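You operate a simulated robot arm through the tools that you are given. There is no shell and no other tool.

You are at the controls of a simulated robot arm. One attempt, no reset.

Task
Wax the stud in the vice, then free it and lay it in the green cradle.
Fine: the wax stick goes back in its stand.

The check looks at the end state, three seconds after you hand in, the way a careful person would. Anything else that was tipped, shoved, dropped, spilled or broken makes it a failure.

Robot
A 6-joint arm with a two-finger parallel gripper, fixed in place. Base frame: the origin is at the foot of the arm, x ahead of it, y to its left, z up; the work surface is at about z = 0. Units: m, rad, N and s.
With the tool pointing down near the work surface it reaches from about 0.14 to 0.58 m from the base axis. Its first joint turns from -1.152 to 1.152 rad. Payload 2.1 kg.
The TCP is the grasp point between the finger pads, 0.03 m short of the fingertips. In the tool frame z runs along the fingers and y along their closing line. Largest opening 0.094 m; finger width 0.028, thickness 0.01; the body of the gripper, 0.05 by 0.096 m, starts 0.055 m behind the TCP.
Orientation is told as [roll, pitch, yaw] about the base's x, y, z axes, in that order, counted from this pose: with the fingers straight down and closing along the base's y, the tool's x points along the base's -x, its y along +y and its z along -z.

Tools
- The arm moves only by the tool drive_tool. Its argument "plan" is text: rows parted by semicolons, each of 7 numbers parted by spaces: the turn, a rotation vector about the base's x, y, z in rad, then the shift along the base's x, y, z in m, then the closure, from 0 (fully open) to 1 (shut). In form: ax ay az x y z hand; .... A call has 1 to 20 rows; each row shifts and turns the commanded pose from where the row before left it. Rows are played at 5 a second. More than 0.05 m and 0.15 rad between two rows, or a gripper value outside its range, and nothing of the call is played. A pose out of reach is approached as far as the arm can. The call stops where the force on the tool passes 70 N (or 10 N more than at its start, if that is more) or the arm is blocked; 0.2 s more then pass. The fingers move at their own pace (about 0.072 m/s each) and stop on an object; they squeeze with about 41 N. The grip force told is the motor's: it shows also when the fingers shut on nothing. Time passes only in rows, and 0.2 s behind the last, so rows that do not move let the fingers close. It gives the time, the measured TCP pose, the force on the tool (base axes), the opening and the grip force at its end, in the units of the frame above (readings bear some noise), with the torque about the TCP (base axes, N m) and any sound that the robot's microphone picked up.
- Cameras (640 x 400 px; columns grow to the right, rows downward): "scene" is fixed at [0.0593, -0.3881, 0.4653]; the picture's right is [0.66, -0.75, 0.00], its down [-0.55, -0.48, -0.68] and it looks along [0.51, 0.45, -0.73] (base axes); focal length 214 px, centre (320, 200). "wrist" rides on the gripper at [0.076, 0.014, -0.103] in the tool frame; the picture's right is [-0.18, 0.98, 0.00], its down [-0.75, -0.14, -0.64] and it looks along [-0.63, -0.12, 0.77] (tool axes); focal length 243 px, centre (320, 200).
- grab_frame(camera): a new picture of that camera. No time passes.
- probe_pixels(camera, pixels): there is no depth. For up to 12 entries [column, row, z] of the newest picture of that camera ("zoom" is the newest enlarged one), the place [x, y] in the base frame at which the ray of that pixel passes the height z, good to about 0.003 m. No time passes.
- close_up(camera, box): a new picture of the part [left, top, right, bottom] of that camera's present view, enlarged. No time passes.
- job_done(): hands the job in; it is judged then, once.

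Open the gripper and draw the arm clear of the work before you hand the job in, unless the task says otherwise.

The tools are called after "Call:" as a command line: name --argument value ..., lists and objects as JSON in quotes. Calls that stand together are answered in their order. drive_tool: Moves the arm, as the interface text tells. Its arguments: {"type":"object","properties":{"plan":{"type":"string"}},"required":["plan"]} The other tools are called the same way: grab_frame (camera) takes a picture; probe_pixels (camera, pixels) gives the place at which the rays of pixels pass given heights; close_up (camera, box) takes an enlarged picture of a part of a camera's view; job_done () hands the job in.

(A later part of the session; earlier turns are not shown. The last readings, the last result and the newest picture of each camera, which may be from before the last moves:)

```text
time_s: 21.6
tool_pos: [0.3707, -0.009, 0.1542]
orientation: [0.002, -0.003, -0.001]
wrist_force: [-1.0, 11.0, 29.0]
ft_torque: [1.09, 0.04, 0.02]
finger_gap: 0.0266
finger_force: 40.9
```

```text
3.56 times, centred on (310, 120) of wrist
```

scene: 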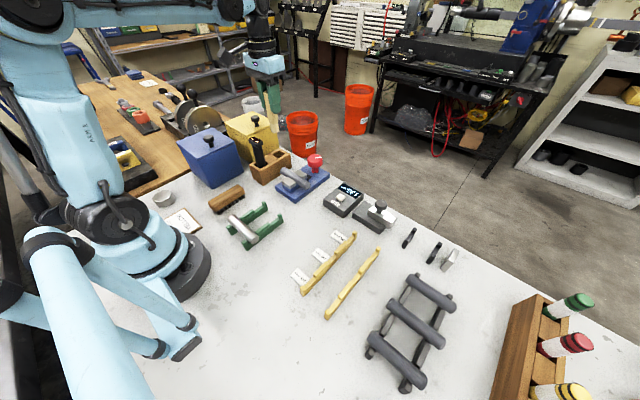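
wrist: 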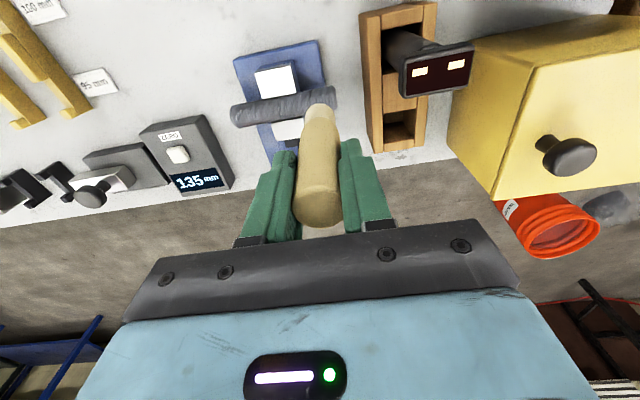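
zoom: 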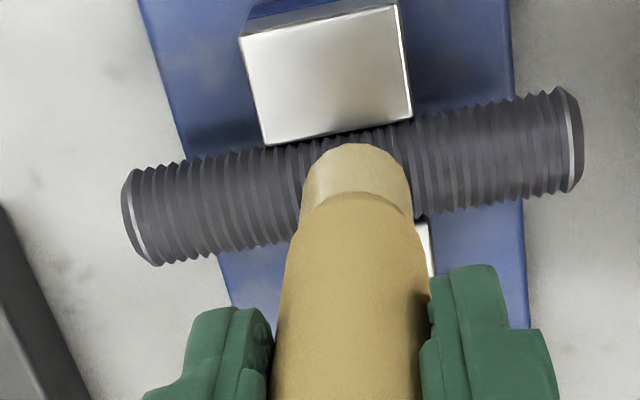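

Forces of about 30 N are more than I want, so I'll raise about 0.7 mm and continue the stroke to the −y end with the slope.

Call:
drive_tool --plan "0 0 0 0 0 0.0007 0.85; 0 0 0 0 -0.006 -0.0003 0.85; 0 0 0 0 -0.006 -0.0003 0.85; 0 0 0 0 -0.006 -0.0003 0.85; 0 0 0 0 0 0 0.85"

Call:
drive_tool --plan "0 0 0 0 -0.006 -0.0003 0.85; 0 0 0 0 -0.006 -0.0003 0.85; 0 0 0 0 -0.006 -0.0003 0.85; 0 0 0 0 -0.006 -0.0003 0.85; 0 0 0 0 0 0 0.85"

Call:
close_up --camera "scene" --box '[280, 165, 312, 192]'

Call:
close_up --camera "wrist" --box '[260, 70, 440, 170]'

```text
time_s: 22.8
tool_pos: [0.371, -0.0279, 0.1532]
orientation: [0.001, -0.003, -0.001]
wrist_force: [0.5, 2.1, 7.0]
ft_torque: [0.25, 0.02, 0.01]
finger_gap: 0.0267
finger_force: 40.6
```

```text
time_s: 24.0
tool_pos: [0.3708, -0.0519, 0.1525]
orientation: [-0.001, -0.003, -0.001]
wrist_force: [-0.7, -1.2, 3.3]
ft_torque: [0.17, 0.07, 0.02]
finger_gap: 0.0266
finger_force: 40.5
```

```text
14.81 times, centred on (296, 178) of scene
```

zoom: 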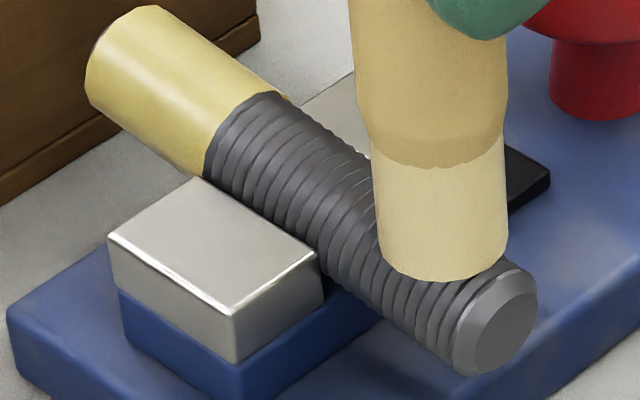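

```text
3.56 times, centred on (350, 120) of wrist
```

zoom: 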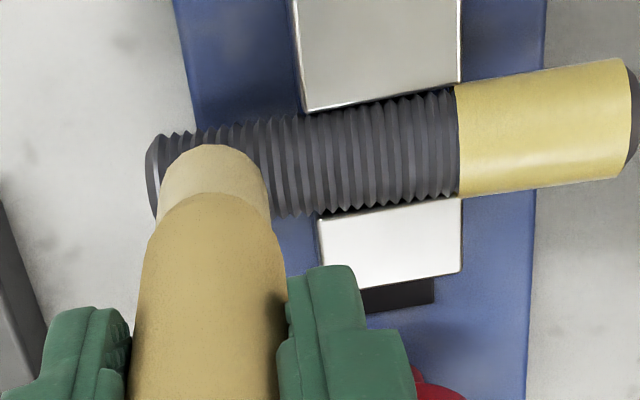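

The +y section of the stud is now coated yellow, so rubbing works section by section. I'll stroke back and forth over the −y section at moderate force.

Call:
drive_tool --plan "0 0 0 0 0 -0.0004 0.85; 0 0 0 0 -0.005 -0.0002 0.85; 0 0 0 0 -0.004 -0.0002 0.85; 0 0 0 0 0.006 0.0003 0.85; 0 0 0 0 0.006 0.0003 0.85; 0 0 0 0 0.006 0.0003 0.85; 0 0 0 0 -0.006 -0.0003 0.85; 0 0 0 0 -0.006 -0.0003 0.85; 0 0 0 0 -0.006 -0.0003 0.85; 0 0 0 0 0 0 0.85"

Call:
close_up --camera "scene" --box '[280, 165, 312, 192]'

```text
time_s: 26.2
tool_pos: [0.3722, -0.06, 0.1499]
orientation: [0.0, -0.001, -0.002]
wrist_force: [-0.2, -0.3, 2.0]
ft_torque: [-0.15, 0.03, 0.02]
finger_gap: 0.0267
finger_force: 40.5
```

```text
14.81 times, centred on (296, 178) of scene
```

zoom: 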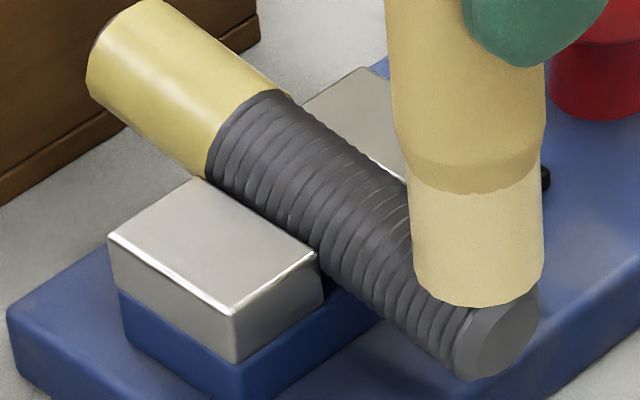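

The stud is rotating slightly in the jaws under end pressure, with the −y end dipping, so I'll press more lightly. I'll stroke out to the very −y end and back to the jaw, following the steeper slope.

Call:
drive_tool --plan "0 0 0 0 -0.005 -0.0002 0.85; 0 0 0 0 0 0 0.85; 0 0 0 0 0.006 0.0004 0.85; 0 0 0 0 0.006 0.0004 0.85; 0 0 0 0 0 0 0.85"

Call:
drive_tool --plan "0 0 0 0 0.006 0.0004 0.85; 0 0 0 0 0.006 0.0004 0.85; 0 0 0 0 0.006 0.0004 0.85; 0 0 0 0 0 0 0.85"

Call:
close_up --camera "scene" --box '[280, 165, 312, 192]'

```text
time_s: 27.4
tool_pos: [0.371, -0.0538, 0.1525]
orientation: [0.0, -0.002, 0.0]
wrist_force: [0.1, -1.0, 3.4]
ft_torque: [-0.12, -0.03, 0.0]
finger_gap: 0.0265
finger_force: 40.9
```

```text
time_s: 28.4
tool_pos: [0.372, -0.0349, 0.1523]
orientation: [0.0, -0.001, -0.002]
wrist_force: [-0.2, 0.6, 1.6]
ft_torque: [0.06, -0.02, 0.04]
finger_gap: 0.0265
finger_force: 41.0
```

```text
14.81 times, centred on (296, 178) of scene
```

zoom: 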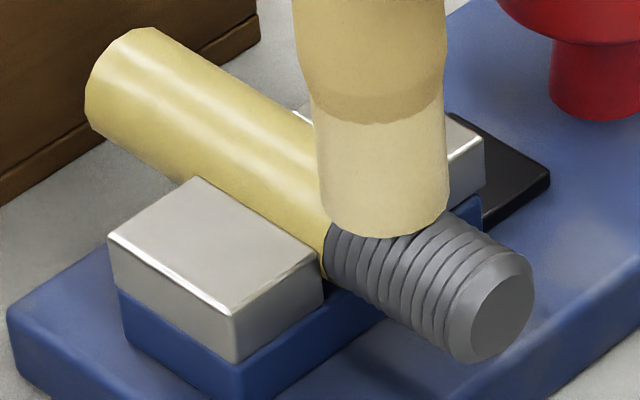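

The middle section is now coated too, leaving only the −y third. I'll keep stroking it at a light force.

Call:
drive_tool --plan "0 0 0 0 0 -0.0004 0.85; 0 0 0 0 -0.006 -0.0003 0.85; 0 0 0 0 -0.006 -0.0003 0.85; 0 0 0 0 -0.006 -0.0003 0.85; 0 0 0 0 -0.006 -0.0003 0.85; 0 0 0 0 0 0 0.85"

Call:
drive_tool --plan "0 0 0 0 -0.005 -0.0002 0.85; 0 0 0 0 0.006 0.0003 0.85; 0 0 0 0 0.006 0.0003 0.85; 0 0 0 0 0.006 0.0003 0.85; 0 0 0 0 0 0 0.85"

Call:
close_up --camera "scene" --box '[280, 165, 312, 192]'

```text
time_s: 29.8
tool_pos: [0.372, -0.0593, 0.1516]
orientation: [-0.001, 0.0, -0.001]
wrist_force: [0.0, -1.5, 1.4]
ft_torque: [-0.15, 0.0, -0.02]
finger_gap: 0.0267
finger_force: 41.0
```

```text
time_s: 31.0
tool_pos: [0.3699, -0.0466, 0.1527]
orientation: [-0.002, -0.002, -0.001]
wrist_force: [0.2, -8.7, 25.9]
ft_torque: [-0.49, -0.07, -0.01]
finger_gap: 0.0264
finger_force: 40.6
```

```text
14.81 times, centred on (296, 178) of scene
```

zoom: 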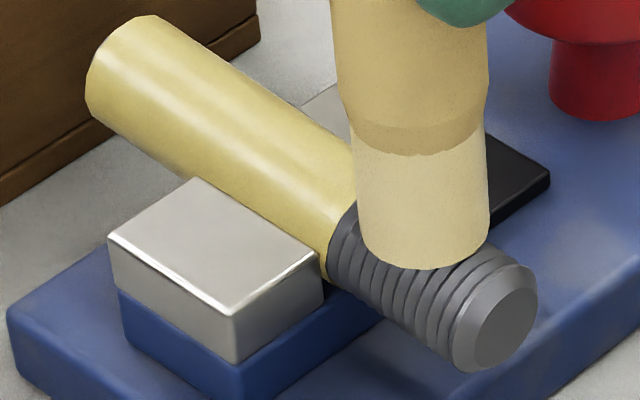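

Force is 26 N at y −0.047. I'll raise 0.6 mm and keep stroking the −y section back and forth.

Call:
drive_tool --plan "0 0 0 0 0 0.0006 0.85; 0 0 0 0 0.006 0.0004 0.85; 0 0 0 0 0.006 0.0004 0.85; 0 0 0 0 -0.006 -0.0004 0.85; 0 0 0 0 -0.006 -0.0004 0.85; 0 0 0 0 -0.006 -0.0004 0.85; 0 0 0 0 -0.006 -0.0004 0.85; 0 0 0 0 0 0 0.85"

Call:
close_up --camera "scene" --box '[280, 165, 312, 192]'

Call:
close_up --camera "wrist" --box '[260, 70, 440, 170]'

```text
time_s: 32.8
tool_pos: [0.3719, -0.059, 0.1509]
orientation: [0.0, -0.002, -0.002]
wrist_force: [-0.4, 0.6, 2.1]
ft_torque: [0.18, 0.0, 0.01]
finger_gap: 0.0267
finger_force: 40.7
```

```text
14.81 times, centred on (296, 178) of scene
```

zoom: 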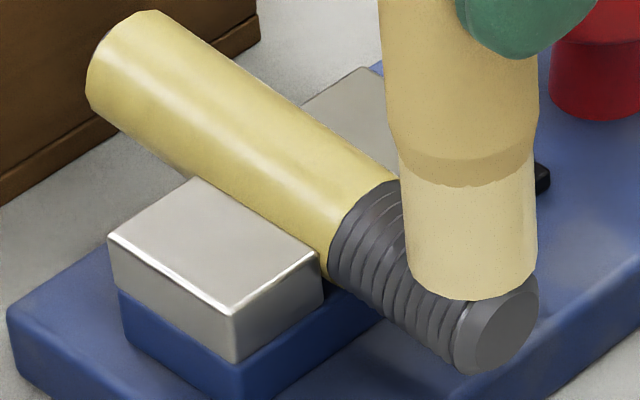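

```text
3.56 times, centred on (350, 120) of wrist
```

zoom: 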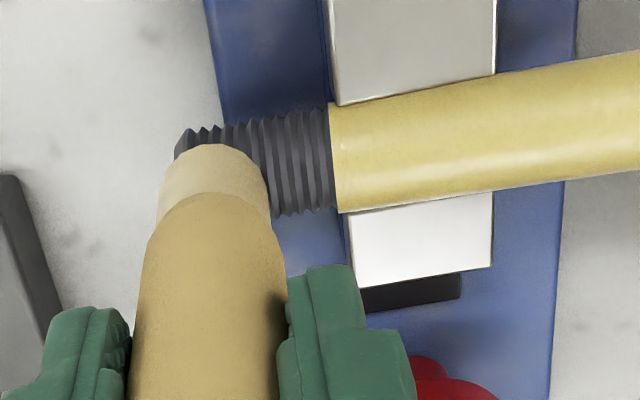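

The −y section is still bare. I'll press 0.5 mm more and do two more back-and-forth passes.

Call:
drive_tool --plan "0 0 0 0 0 -0.0005 0.85; 0 0 0 0 0.006 0.0004 0.85; 0 0 0 0 0.006 0.0004 0.85; 0 0 0 0 0.006 0.0004 0.85; 0 0 0 0 0.004 0.0003 0.85; 0 0 0 0 -0.006 -0.0004 0.85; 0 0 0 0 -0.006 -0.0004 0.85; 0 0 0 0 -0.006 -0.0004 0.85; 0 0 0 0 -0.004 -0.0003 0.85"

Call:
close_up --camera "scene" --box '[280, 165, 312, 192]'

Call:
drive_tool --plan "0 0 0 0 0.006 0.0004 0.85; 0 0 0 0 0.006 0.0004 0.85; 0 0 0 0 0.006 0.0004 0.85; 0 0 0 0 0.006 0.0004 0.85; 0 0 0 0 0.004 0.0002 0.85"

Call:
close_up --camera "scene" --box '[280, 165, 312, 192]'

```text
time_s: 34.8
tool_pos: [0.3716, -0.0577, 0.1508]
orientation: [-0.001, -0.001, -0.002]
wrist_force: [-0.5, 0.6, 0.8]
ft_torque: [0.08, 0.03, -0.03]
finger_gap: 0.0265
finger_force: 41.5
```

```text
14.81 times, centred on (296, 178) of scene
```

zoom: 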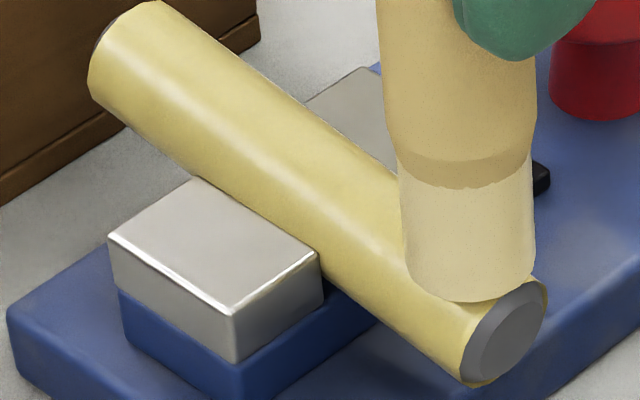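

```text
time_s: 36.0
tool_pos: [0.3716, -0.0285, 0.1531]
orientation: [0.003, -0.002, 0.0]
wrist_force: [0.1, 0.4, 3.1]
ft_torque: [0.15, -0.04, 0.0]
finger_gap: 0.0265
finger_force: 41.3
```

```text
14.81 times, centred on (296, 178) of scene
```

zoom: 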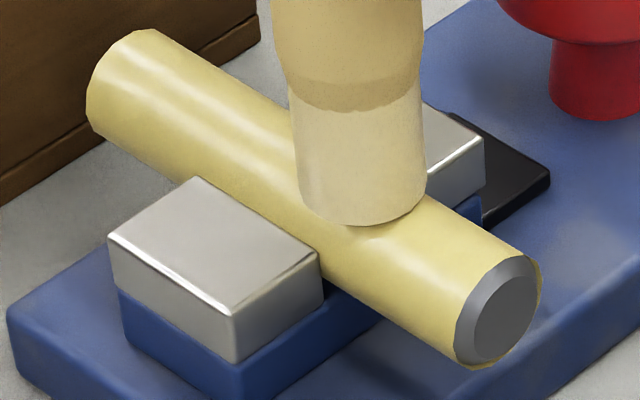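

The whole stud is now coated, so I'll lift the stick straight up and carry it back above its well.

Call:
drive_tool --plan "0 0 0 0 0 0.02 0.85; 0 0 0 0 0 0.03 0.85; 0 0 0 0 0 0.03 0.85; 0 0 0 0.01 0.033 0 0.85; 0 0 0 0.01 0.033 0 0.85; 0 0 0 0.01 0.033 0 0.85; 0 0 0 0.0095 0.0335 0 0.85; 0 0 0 0 0 -0.03 0.85; 0 0 0 0 0 -0.025 0.85; 0 0 0 0 0 0 0.85"

Call:
close_up --camera "wrist" --box '[230, 0, 410, 120]'

Call:
close_up --camera "scene" --box '[240, 110, 310, 175]'

```text
time_s: 38.2
tool_pos: [0.4111, 0.1023, 0.1781]
orientation: [-0.001, -0.002, -0.001]
wrist_force: [-0.4, -0.6, -0.6]
ft_torque: [-0.01, 0.02, 0.0]
finger_gap: 0.0265
finger_force: 41.6
```

```text
3.33 times, centred on (320, 60) of wrist
```

zoom: 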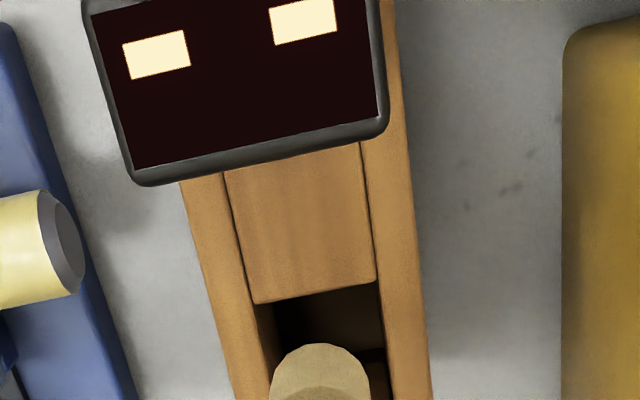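

```text
6.15 times, centred on (275, 142) of scene
```

zoom: 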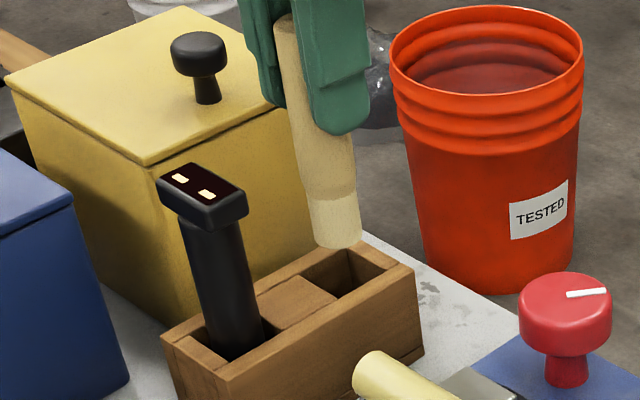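

The tip is above the well, needing about +1.5 mm in y to match the pick pose. I'll correct and lower 45 mm, then check the force.

Call:
drive_tool --plan "0 0 0 0.0004 0.0015 0 0.85; 0 0 0 0 0 -0.015 0.85; 0 0 0 0 0 -0.015 0.85; 0 0 0 0 0 -0.015 0.85; 0 0 0 0 0 0 0.85"

Call:
close_up --camera "wrist" --box '[230, 60, 410, 180]'

Call:
close_up --camera "scene" --box '[240, 110, 310, 175]'

```text
time_s: 39.4
tool_pos: [0.412, 0.104, 0.1322]
orientation: [0.0, -0.001, -0.004]
wrist_force: [0.2, -0.1, -0.6]
ft_torque: [0.01, -0.01, -0.03]
finger_gap: 0.0262
finger_force: 40.7
```

```text
3.33 times, centred on (320, 120) of wrist
```

zoom: 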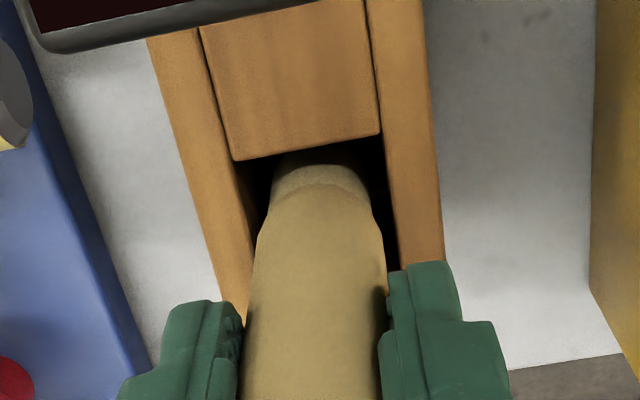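

```text
6.15 times, centred on (275, 142) of scene
```

zoom: 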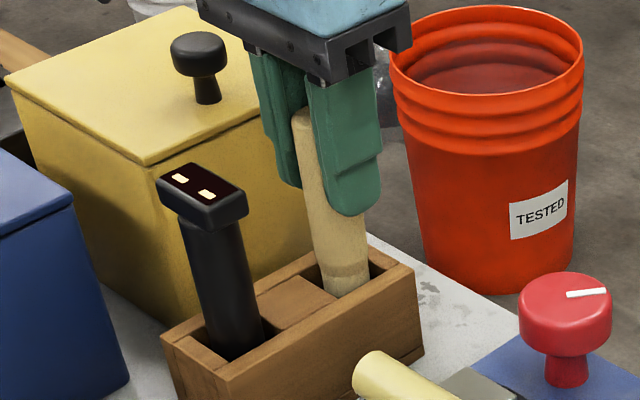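

The tip has entered the well without contact. I'll lower the remaining ~31 mm to just at the seat and check the force.

Call:
drive_tool --plan "0 0 0 0 0 -0.015 0.85; 0 0 0 0 0 -0.012 0.85; 0 0 0 0 0 -0.003 0.85; 0 0 0 0 0 0 0.85"

Call:
close_up --camera "scene" --box '[240, 110, 310, 175]'

```text
time_s: 40.4
tool_pos: [0.4133, 0.1053, 0.1036]
orientation: [0.0, -0.004, -0.001]
wrist_force: [1.9, 2.8, 26.3]
ft_torque: [0.4, -0.14, -0.06]
finger_gap: 0.0261
finger_force: 41.1
```

```text
6.15 times, centred on (275, 142) of scene
```

zoom: 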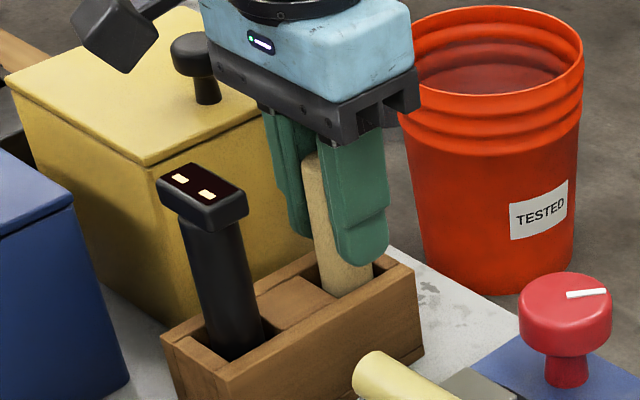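

26 N says it has bottomed at TCP 0.1036, a few mm higher than at pick-up. I'll look closely at the tip in the well before releasing.

Call:
close_up --camera "wrist" --box '[230, 80, 410, 200]'

Call:
close_up --camera "scene" --box '[255, 125, 305, 165]'

```text
3.33 times, centred on (320, 140) of wrist
```

zoom: 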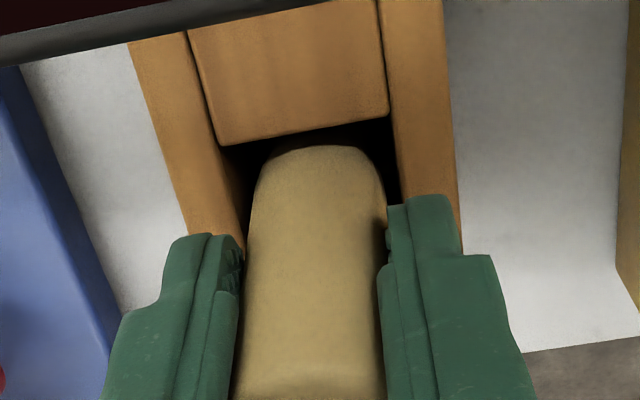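

```text
10.00 times, centred on (280, 145) of scene
```

zoom: 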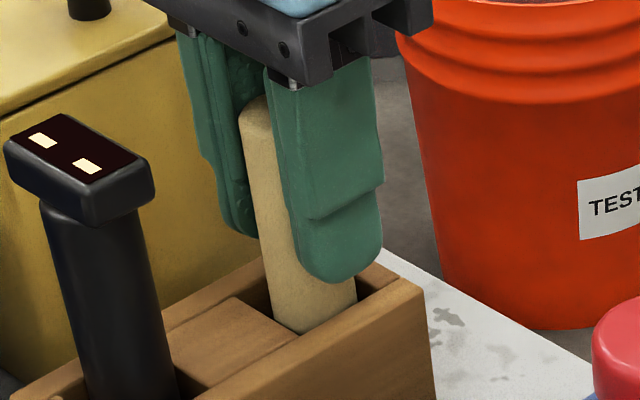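

It is inside the well with clear walls and vertical-only force. I'll relieve the press by 1.2 mm, then open a little to release.

Call:
drive_tool --plan "0 0 0 0 0 0.0012 0.85; 0 0 0 0 0 0 0.65; 0 0 0 0 0 0 0.55; 0 0 0 0 0 0 0.45; 0 0 0 0 0 0 0.45"

Call:
close_up --camera "scene" --box '[240, 110, 310, 175]'

Call:
close_up --camera "wrist" --box '[230, 80, 410, 240]'

```text
time_s: 41.6
tool_pos: [0.4112, 0.1047, 0.1026]
orientation: [0.001, -0.001, -0.001]
wrist_force: [0.2, -0.6, 0.0]
ft_torque: [-0.02, -0.01, 0.01]
finger_gap: 0.052
finger_force: 0.1
```

```text
6.15 times, centred on (275, 142) of scene
```

zoom: 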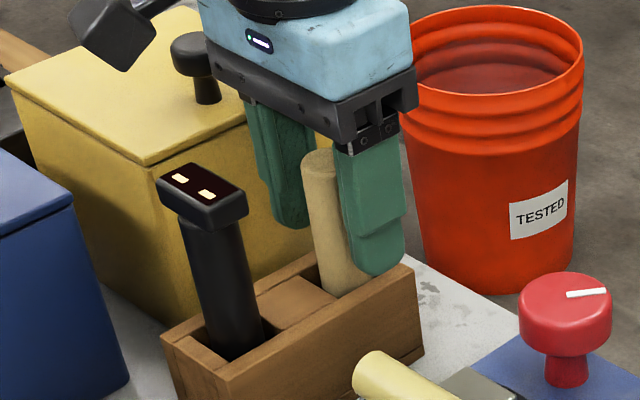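

```text
2.50 times, centred on (320, 160) of wrist
```

zoom: 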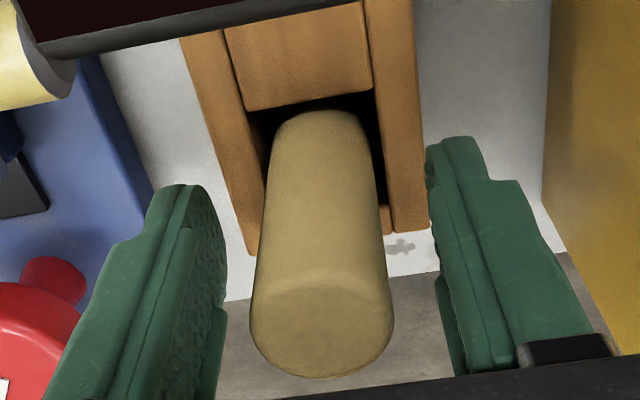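

The stick is standing in its well. I'll rise straight up, then move back toward the vice for a clear view of the knob.

Call:
drive_tool --plan "0 0 0 0 0 0.03 0.45; 0 0 0 0 0 0.04 0.45; 0 0 0 0 0 0.03 0.45; 0 0 0 -0.035 -0.035 0 0.3; 0 0 0 -0.035 -0.035 0 0.2; 0 0 0 -0.02 -0.035 0 0.2; 0 0 0 0 0 0 0.2"

Call:
grab_frame --camera "wrist"

Call:
close_up --camera "wrist" --box '[220, 40, 420, 200]'

Call:
close_up --camera "scene" --box '[240, 110, 350, 200]'

```text
time_s: 43.2
tool_pos: [0.3213, -0.0002, 0.203]
orientation: [-0.001, -0.002, -0.002]
wrist_force: [-0.5, 0.7, -0.1]
ft_torque: [0.01, 0.0, -0.01]
finger_gap: 0.0754
finger_force: 0.0
```

```text
taken
```

wrist: 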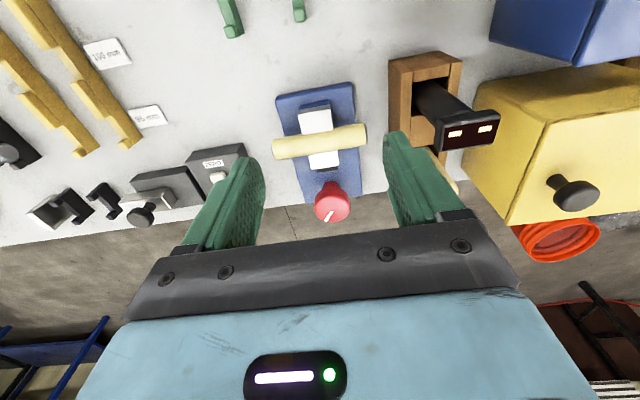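

```text
2.50 times, centred on (320, 120) of wrist
```

zoom: 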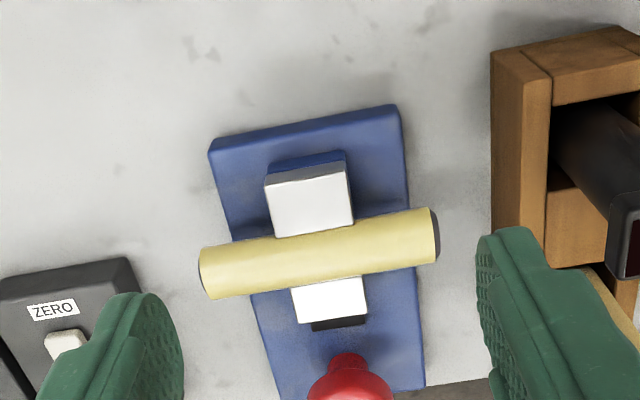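

```text
4.44 times, centred on (295, 155) of scene
```

zoom: 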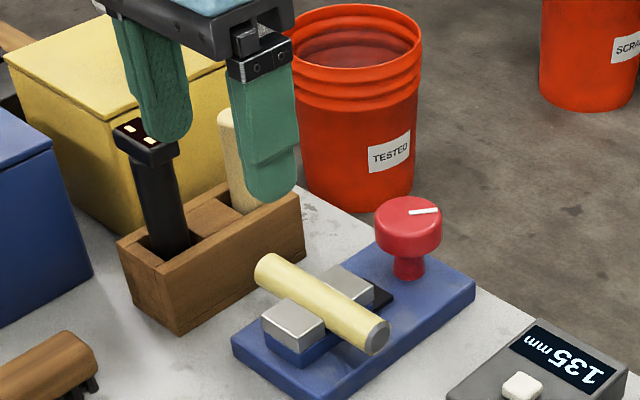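

The knob's top is at wrist about (331,204), scene about (315,158). I'll zoom to refine its centre and the pointer direction.

Call:
close_up --camera "wrist" --box '[290, 160, 380, 230]'

Call:
close_up --camera "scene" --box '[290, 140, 340, 180]'

Call:
probe_pixels --camera "wrist" --pixels '[[331, 205, 0.07], [331, 205, 0.08], [315, 203, 0.075], [349, 201, 0.075]]'

Call:
probe_pixels --camera "scene" --pixels '[[315, 158, 0.07], [315, 158, 0.08], [307.5, 158, 0.075], [322.5, 158, 0.075], [315, 173, 0.02]]'

```text
5.71 times, centred on (335, 195) of wrist
```

zoom: 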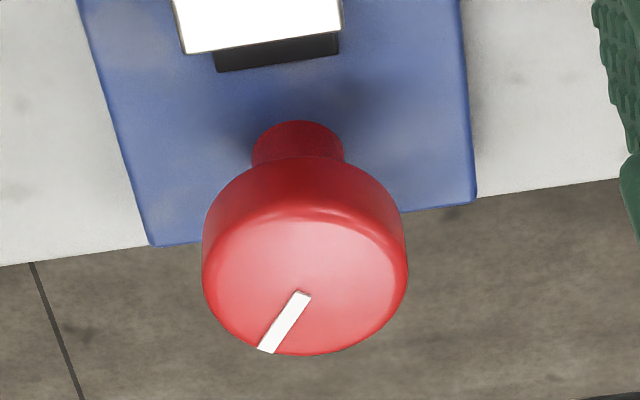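

```text
10.00 times, centred on (315, 160) of scene
```

zoom: 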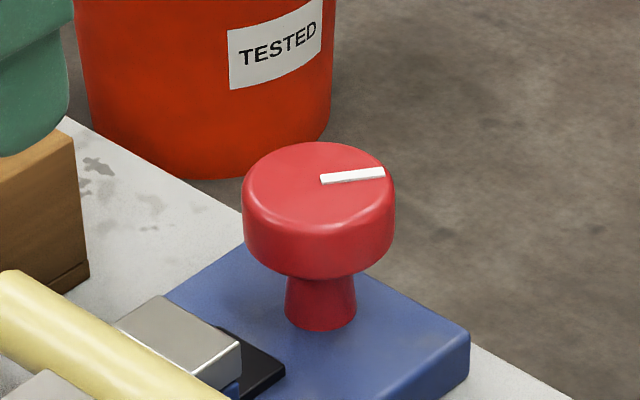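

```text
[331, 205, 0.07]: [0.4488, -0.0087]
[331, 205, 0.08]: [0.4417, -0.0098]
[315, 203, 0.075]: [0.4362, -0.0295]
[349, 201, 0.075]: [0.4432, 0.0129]
```

```text
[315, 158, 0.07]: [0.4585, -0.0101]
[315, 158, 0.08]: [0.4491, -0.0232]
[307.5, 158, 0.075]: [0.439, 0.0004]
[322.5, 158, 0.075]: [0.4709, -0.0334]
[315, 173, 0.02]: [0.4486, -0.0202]
```

The knob centre comes out at about (0.4555,−0.010), top z≈0.07, diameter about 0.045. I'll move above it, check the alignment, then lower around it.

Call:
drive_tool --plan "0 0 0 0.045 -0.003 0 0.2; 0 0 0 0.045 -0.003 0 0.2; 0 0 0 0.043 -0.002 0 0.2; 0 0 0 0 0 -0.03 0.2; 0 0 0 0 0 -0.03 0.2; 0 0 0 0 0 -0.02 0.2; 0 0 0 0 0 0 0.2"

Call:
grab_frame --camera "wrist"

Call:
close_up --camera "scene" --box '[270, 100, 370, 190]'

```text
time_s: 44.8
tool_pos: [0.4556, -0.0081, 0.1234]
orientation: [0.001, -0.001, -0.001]
wrist_force: [0.4, -0.3, -0.6]
ft_torque: [0.01, -0.02, 0.0]
finger_gap: 0.0753
finger_force: 0.0
```

```text
taken
```

wrist: 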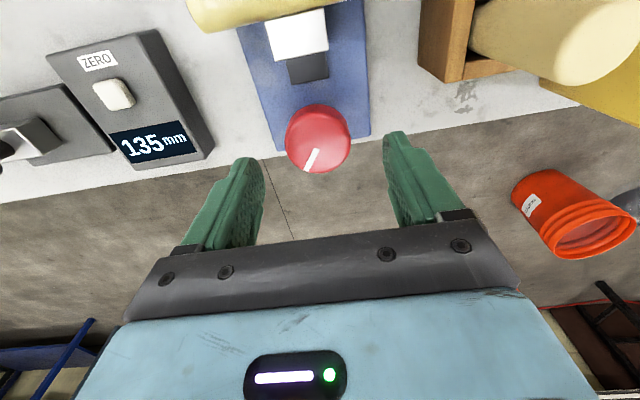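

```text
4.44 times, centred on (320, 145) of scene
```

zoom: 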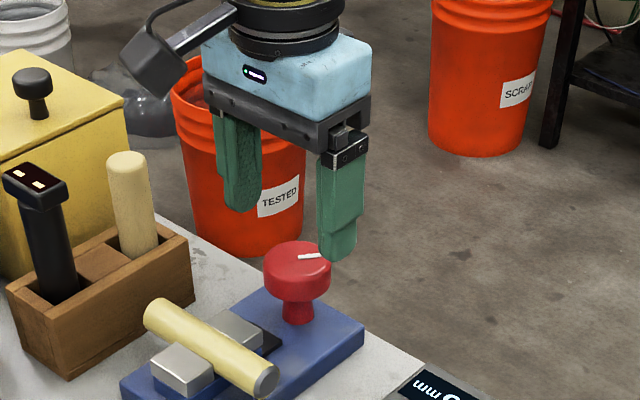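

The knob top at wrist (318,142) matches the tool axis projection (320,141), so it is well centred. I'll lower to TCP z≈0.074 and close on it.

Call:
drive_tool --plan "0 0 0 0 -0.001 -0.02 0.2; 0 0 0 0 0 -0.02 0.2; 0 0 0 0 0 -0.009 0.2; 0 0 0 0 0 0 0.4; 0 0 0 0 0 0 0.6; 0 0 0 0 0 0 0.7; 0 0 0 0 0 0 0.7"

Call:
close_up --camera "scene" --box '[270, 110, 370, 200]'

Call:
close_up --camera "wrist" --box '[210, 0, 430, 250]'

```text
time_s: 46.4
tool_pos: [0.4556, -0.0103, 0.0756]
orientation: [0.0, -0.002, -0.002]
wrist_force: [0.4, -1.2, -7.4]
ft_torque: [-0.01, 0.01, 0.02]
finger_gap: 0.0475
finger_force: 44.5
```

```text
4.44 times, centred on (320, 155) of scene
```

zoom: 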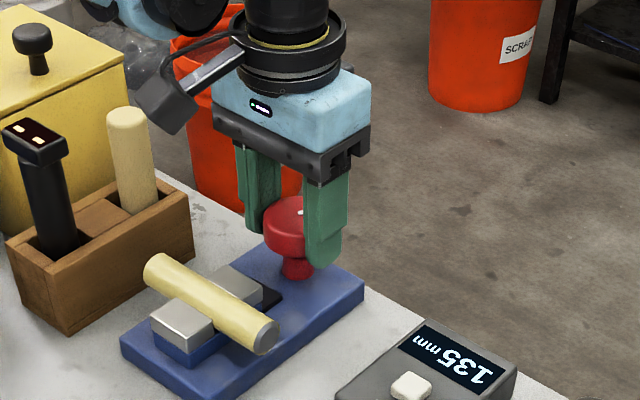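

```text
1.60 times, centred on (320, 125) of wrist
```

zoom: 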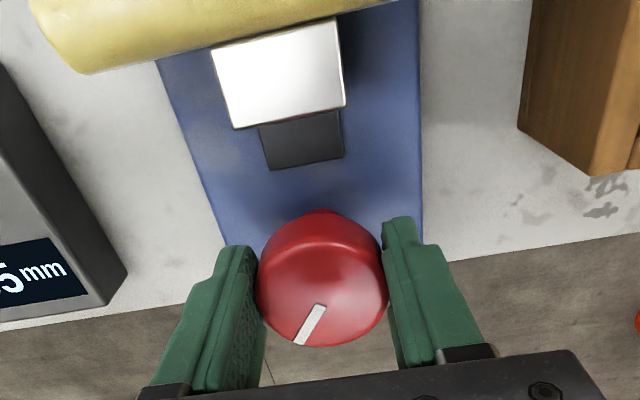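

I have the knob gripped (gap 0.0475). I'll turn counter-clockwise a little (+0.36 rad) and watch the torque, pointer and jaws.

Call:
drive_tool --plan "0 0 0.12 0 0 0 0.7; 0 0 0.12 0 0 0 0.7; 0 0 0.12 0 0 0 0.7; 0 0 0 0 0 0 0.7"

Call:
close_up --camera "wrist" --box '[210, 0, 430, 250]'

Call:
close_up --camera "scene" --box '[270, 130, 350, 200]'

```text
time_s: 47.4
tool_pos: [0.4551, -0.0109, 0.0753]
orientation: [-0.003, -0.002, 0.359]
wrist_force: [7.5, -20.3, -22.8]
ft_torque: [0.08, -0.87, -0.1]
finger_gap: 0.0473
finger_force: 45.1
```

```text
1.60 times, centred on (320, 125) of wrist
```

zoom: 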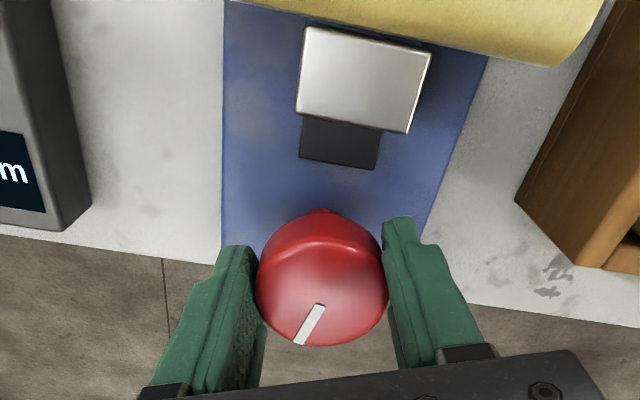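

```text
5.71 times, centred on (310, 165) of scene
```

zoom: 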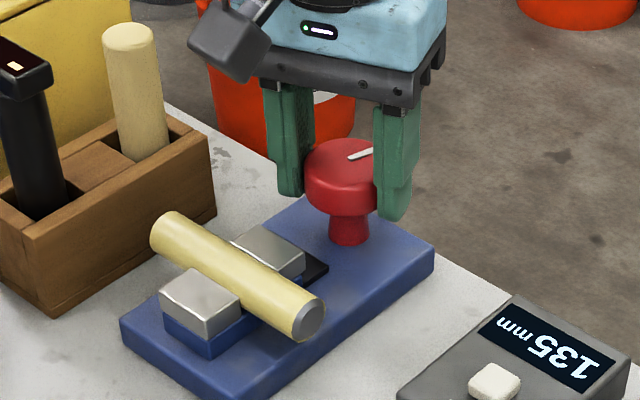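

The knob turned with the hand and the torque is low, but there is a side load of −20 N in y and −23 N in z from a small misalignment. I'll shift slightly to relieve it while continuing counter-clockwise.

Call:
drive_tool --plan "0 0 0.12 0.0003 -0.0008 -0.0006 0.7; 0 0 0.12 0 0 0 0.7; 0 0 0.12 0 0 0 0.7; 0 0 0 0 0 0 0.7"

Call:
close_up --camera "scene" --box '[270, 130, 350, 200]'

Call:
close_up --camera "wrist" --box '[210, 0, 430, 250]'

```text
time_s: 48.4
tool_pos: [0.4564, -0.0123, 0.0736]
orientation: [-0.01, -0.001, 0.719]
wrist_force: [22.8, -21.7, 30.6]
ft_torque: [-1.01, -0.29, -0.14]
finger_gap: 0.047
finger_force: 44.8
```

```text
5.71 times, centred on (310, 165) of scene
```

zoom: 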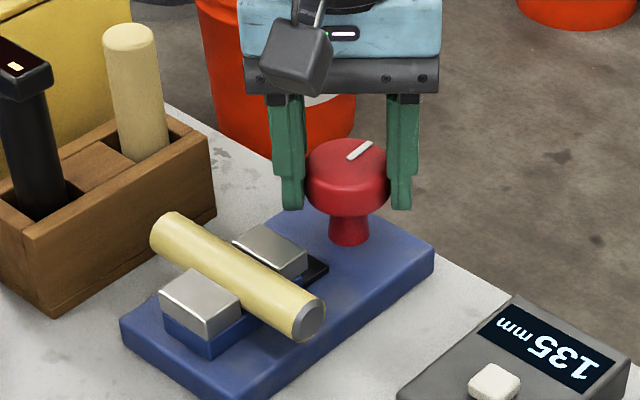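

```text
1.60 times, centred on (320, 125) of wrist
```

zoom: 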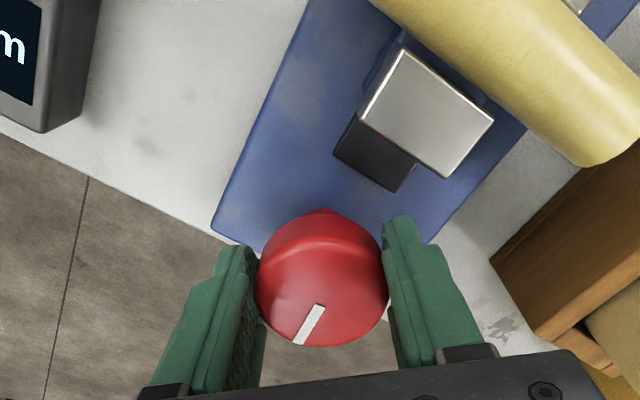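

The +x jaw has backed off, with blue now visible between it and the stud, so counter-clockwise opens the vice. The side load has grown to about 30 N, so I'll open the hand to relieve it and look at the jaw gap.

Call:
drive_tool --plan "0 0 0 0 0 0 0.55; 0 0 0 0 0 0 0.35; 0 0 0 0 0 0 0.2; 0 0 0 0 0 0 0.2"

Call:
close_up --camera "scene" --box '[280, 150, 330, 195]'

Call:
grab_frame --camera "wrist"

```text
time_s: 49.4
tool_pos: [0.4544, -0.0104, 0.0723]
orientation: [0.002, -0.001, 0.719]
wrist_force: [0.2, -0.4, 0.2]
ft_torque: [-0.04, 0.03, 0.02]
finger_gap: 0.0754
finger_force: 0.1
```

```text
8.89 times, centred on (305, 172) of scene
```

zoom: 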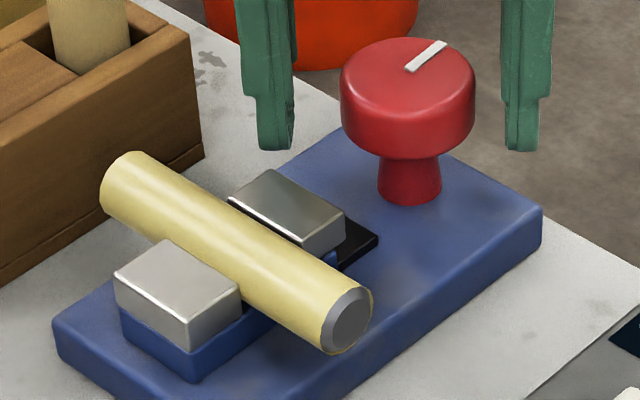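

```text
taken
```

wrist: 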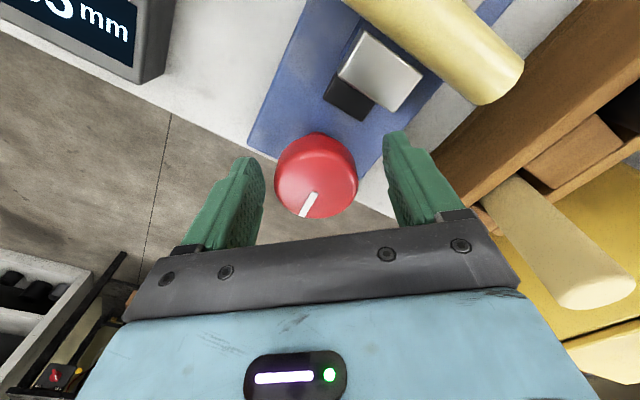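

The knob holds its turned position and the jaw has backed off a few millimetres. I'll re-grip and turn further counter-clockwise, then re-check the gap.

Call:
drive_tool --plan "0 0 0 0 0 0.001 0.4; 0 0 0 0 0 0 0.6; 0 0 0 0 0 0 0.7; 0 0 0 0 0 0 0.7; 0 0 0.12 0 0 0 0.7; 0 0 0.12 0 0 0 0.7; 0 0 0.12 0 0 0 0.7; 0 0 0 0 0 0 0.7"

Call:
close_up --camera "scene" --box '[280, 150, 330, 195]'

Call:
grab_frame --camera "wrist"

```text
time_s: 51.2
tool_pos: [0.4565, -0.0141, 0.0758]
orientation: [-0.015, 0.0, 1.078]
wrist_force: [34.3, -28.6, -15.4]
ft_torque: [-0.23, -0.71, -0.21]
finger_gap: 0.0474
finger_force: 44.7
```

```text
8.89 times, centred on (305, 172) of scene
```

zoom: 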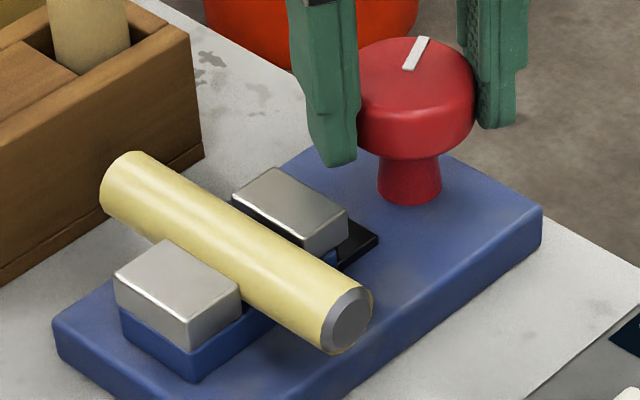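

```text
taken
```

wrist: 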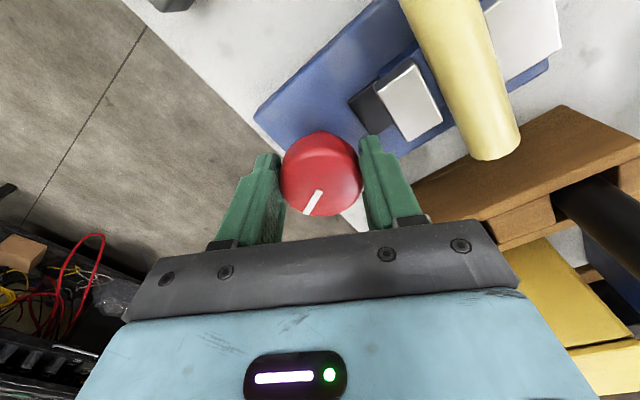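

The side load of about 45 N lies along the closing line, so the knob's true centre is about 3 mm farther in +x. I'll shift to relieve it and turn another 0.48 rad.

Call:
drive_tool --plan "0 0 0 0.0015 -0.001 -0.0005 0.7; 0 0 0 0.0015 -0.001 0 0.7; 0 0 0.12 0 0 0 0.7; 0 0 0.12 0 0 0 0.7; 0 0 0.12 0 0 0 0.7; 0 0 0.12 0 0 0 0.7; 0 0 0 0 0 0 0.7"

Call:
close_up --camera "scene" --box '[280, 150, 330, 195]'

Call:
grab_frame --camera "wrist"

```text
time_s: 52.8
tool_pos: [0.46, -0.0148, 0.0753]
orientation: [-0.008, 0.003, 1.561]
wrist_force: [23.1, -21.7, 7.4]
ft_torque: [0.0, -0.53, -0.11]
finger_gap: 0.0476
finger_force: 45.5
```

```text
8.89 times, centred on (305, 172) of scene
```

zoom: 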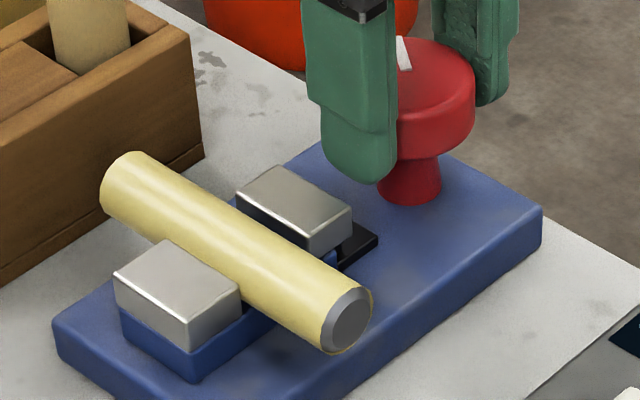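

```text
taken
```

wrist: 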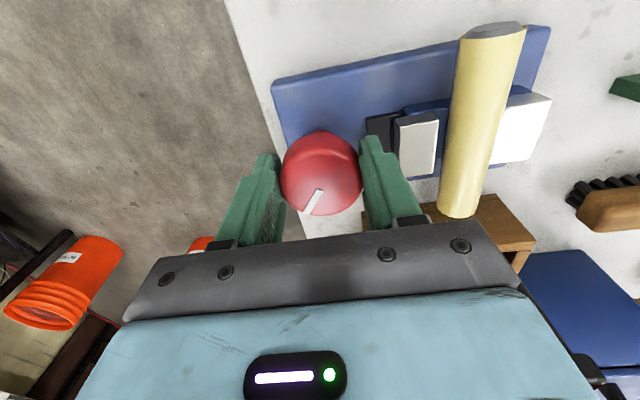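

The jaw gap is now plain: clear space between the +x jaw and the stud, and the stud is resting undisturbed. I'll open, rise clear, and back off to −y at this yaw to view the stud and the cradle.

Call:
drive_tool --plan "0 0 0 0 0 0 0.5; 0 0 0 0 0 0 0.3; 0 0 0 0 0 0 0.2; 0 0 0 0 0 0.03 0.2; 0 0 0 0 0 0.04 0.2; 0 0 0 0 0 0.04 0.2; 0 0 0 -0.03 -0.035 0.01 0.2; 0 0 0 -0.03 -0.035 0.01 0.2; 0 0 0 -0.03 -0.035 0 0.2; 0 0 0 -0.03 -0.035 0 0.2; 0 0 0 -0.03 -0.03 0 0.2; 0 0 0 0 0 0 0.2"

Call:
grab_frame --camera "wrist"

Call:
close_up --camera "scene" --box '[275, 145, 335, 195]'

```text
time_s: 55.4
tool_pos: [0.3075, -0.1819, 0.2059]
orientation: [-0.001, -0.002, 1.561]
wrist_force: [-0.5, -0.2, 0.0]
ft_torque: [-0.02, -0.01, 0.02]
finger_gap: 0.0752
finger_force: 0.0
```

```text
taken
```

wrist: 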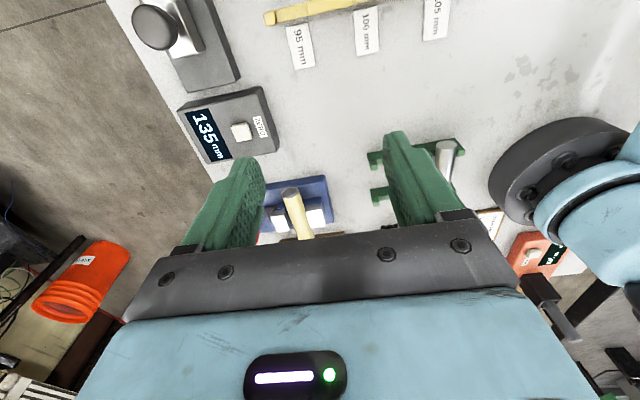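

```text
8.00 times, centred on (305, 170) of scene
```

zoom: 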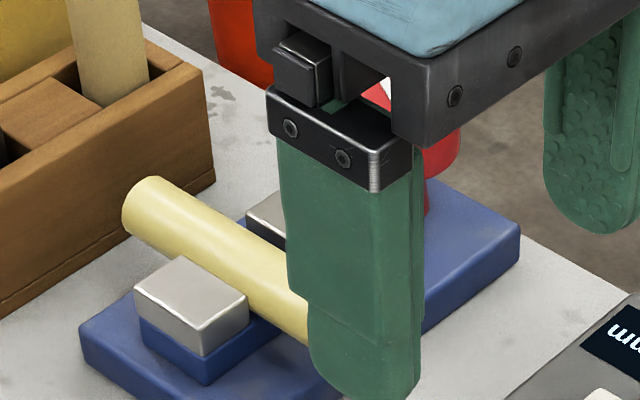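

The vice and cradle are partly hidden by the fingers. I'll back off farther in −y.

Call:
drive_tool --plan "0 0 0 -0.01 -0.03 0.01 0.2; 0 0 0 -0.01 -0.03 0.01 0.2; 0 0 0 -0.01 -0.03 0.01 0.2; 0 0 0 0 0 0 0.2"

Call:
grab_frame --camera "wrist"

Call:
close_up --camera "wrist" --box '[230, 80, 450, 220]'

Call:
close_up --camera "scene" --box '[215, 195, 275, 250]'

```text
time_s: 56.4
tool_pos: [0.2795, -0.271, 0.2341]
orientation: [0.0, -0.002, 1.561]
wrist_force: [0.4, 0.0, -0.1]
ft_torque: [-0.04, -0.03, 0.01]
finger_gap: 0.0755
finger_force: 0.2
```

```text
taken
```

wrist: 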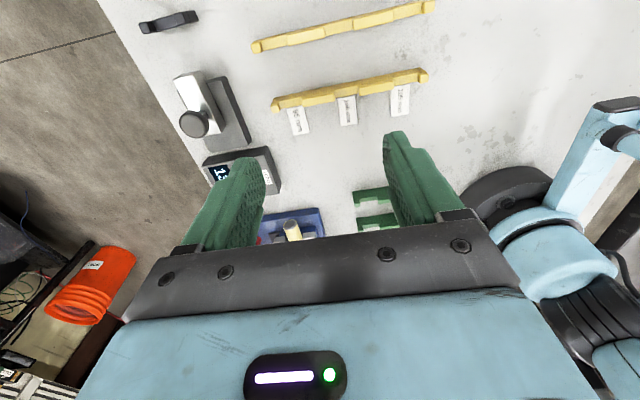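

```text
2.86 times, centred on (340, 150) of wrist
```

zoom: 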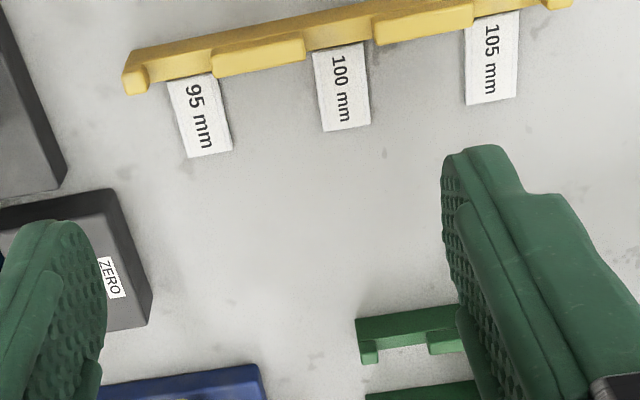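

```text
7.27 times, centred on (245, 222) of scene
```

zoom: 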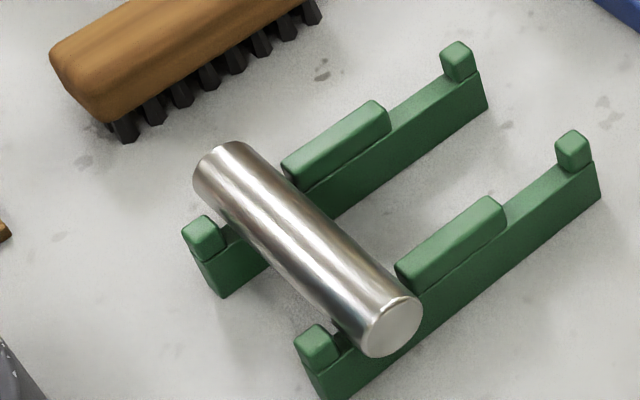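

The image is inverted, with nearer objects at the top, so I need to go forward instead. I'll move to about (0.255,−0.10,0.23) to centre the cradle in view.

Call:
drive_tool --plan "0 0 0 -0.006 0.043 0 0.2; 0 0 0 -0.006 0.043 0 0.2; 0 0 0 -0.006 0.043 0 0.2; 0 0 0 -0.006 0.042 0 0.2; 0 0 0 0 0 0 0.2"

Call:
grab_frame --camera "wrist"

Call:
close_up --camera "wrist" --box '[230, 60, 410, 180]'

```text
time_s: 57.6
tool_pos: [0.2537, -0.098, 0.2337]
orientation: [0.001, -0.002, 1.561]
wrist_force: [-0.6, -0.6, -0.5]
ft_torque: [-0.03, 0.0, 0.03]
finger_gap: 0.075
finger_force: 0.0
```

```text
taken
```

wrist: 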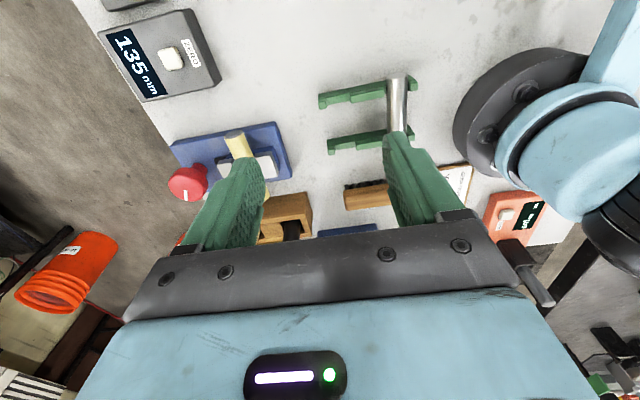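

```text
3.33 times, centred on (320, 120) of wrist
```

zoom: 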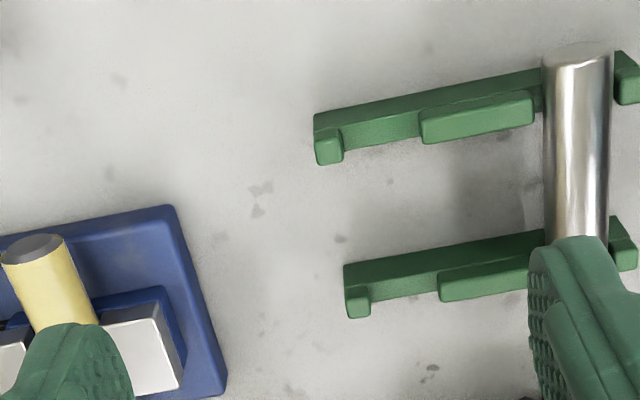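

Now the cradle's free slot is clearly visible between each hump and the far stop. I'll triangulate the slot edges on both rails using wrist and scene pixels.

Call:
probe_pixels --camera "wrist" --pixels '[[327, 103, 0.02], [327, 103, 0.03], [350, 99, 0.02], [350, 99, 0.03], [335.5, 147, 0.02], [335.5, 147, 0.03], [356, 143.5, 0.02], [356, 143.5, 0.03], [318, 95, 0.0], [318.5, 108, 0.03], [331, 155, 0.03]]'

Call:
probe_pixels --camera "scene" --pixels '[[270.5, 225, 0.02], [270.5, 225, 0.03], [278, 219, 0.02], [278, 219, 0.03], [254.4, 211.7, 0.02], [254.4, 211.7, 0.03], [261.9, 206.2, 0.02], [261.9, 206.2, 0.03], [283.5, 221.5, 0.0], [279.8, 214, 0.03], [264, 202, 0.03]]'

Call:
close_up --camera "scene" --box '[250, 195, 290, 230]'

Call:
close_up --camera "wrist" --box '[300, 70, 420, 160]'

```text
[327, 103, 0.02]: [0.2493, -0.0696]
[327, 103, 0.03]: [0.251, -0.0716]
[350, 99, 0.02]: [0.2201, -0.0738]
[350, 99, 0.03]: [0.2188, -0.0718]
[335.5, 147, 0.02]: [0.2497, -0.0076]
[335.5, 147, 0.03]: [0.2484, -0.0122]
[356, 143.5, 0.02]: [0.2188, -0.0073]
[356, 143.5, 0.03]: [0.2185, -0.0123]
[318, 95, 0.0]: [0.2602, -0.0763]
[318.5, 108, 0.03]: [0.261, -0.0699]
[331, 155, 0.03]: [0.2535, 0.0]
```

```text
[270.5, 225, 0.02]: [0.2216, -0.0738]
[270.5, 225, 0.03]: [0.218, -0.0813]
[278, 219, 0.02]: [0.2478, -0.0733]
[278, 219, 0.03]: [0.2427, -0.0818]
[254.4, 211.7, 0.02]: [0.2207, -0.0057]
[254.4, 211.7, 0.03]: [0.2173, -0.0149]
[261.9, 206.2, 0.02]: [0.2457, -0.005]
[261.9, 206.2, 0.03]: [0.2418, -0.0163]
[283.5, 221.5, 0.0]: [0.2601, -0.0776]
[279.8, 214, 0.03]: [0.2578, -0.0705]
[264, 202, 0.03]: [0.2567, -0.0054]
```

```text
11.43 times, centred on (270, 212) of scene
```

zoom: 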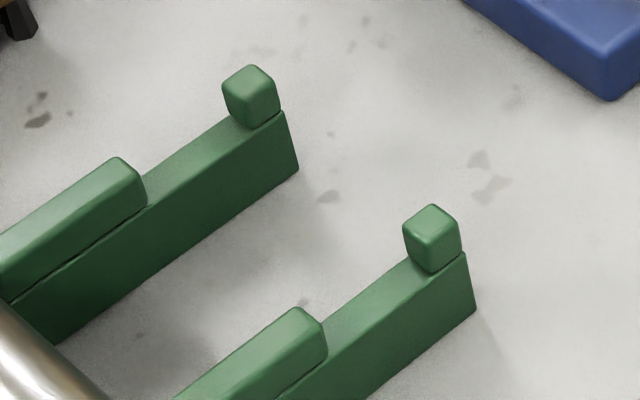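

```text
4.44 times, centred on (360, 115) of wrist
```

zoom: 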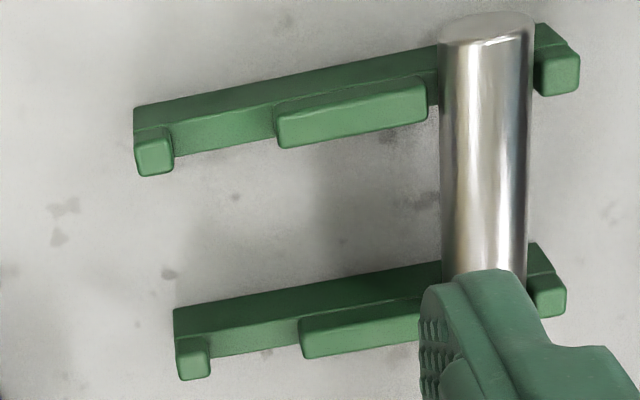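

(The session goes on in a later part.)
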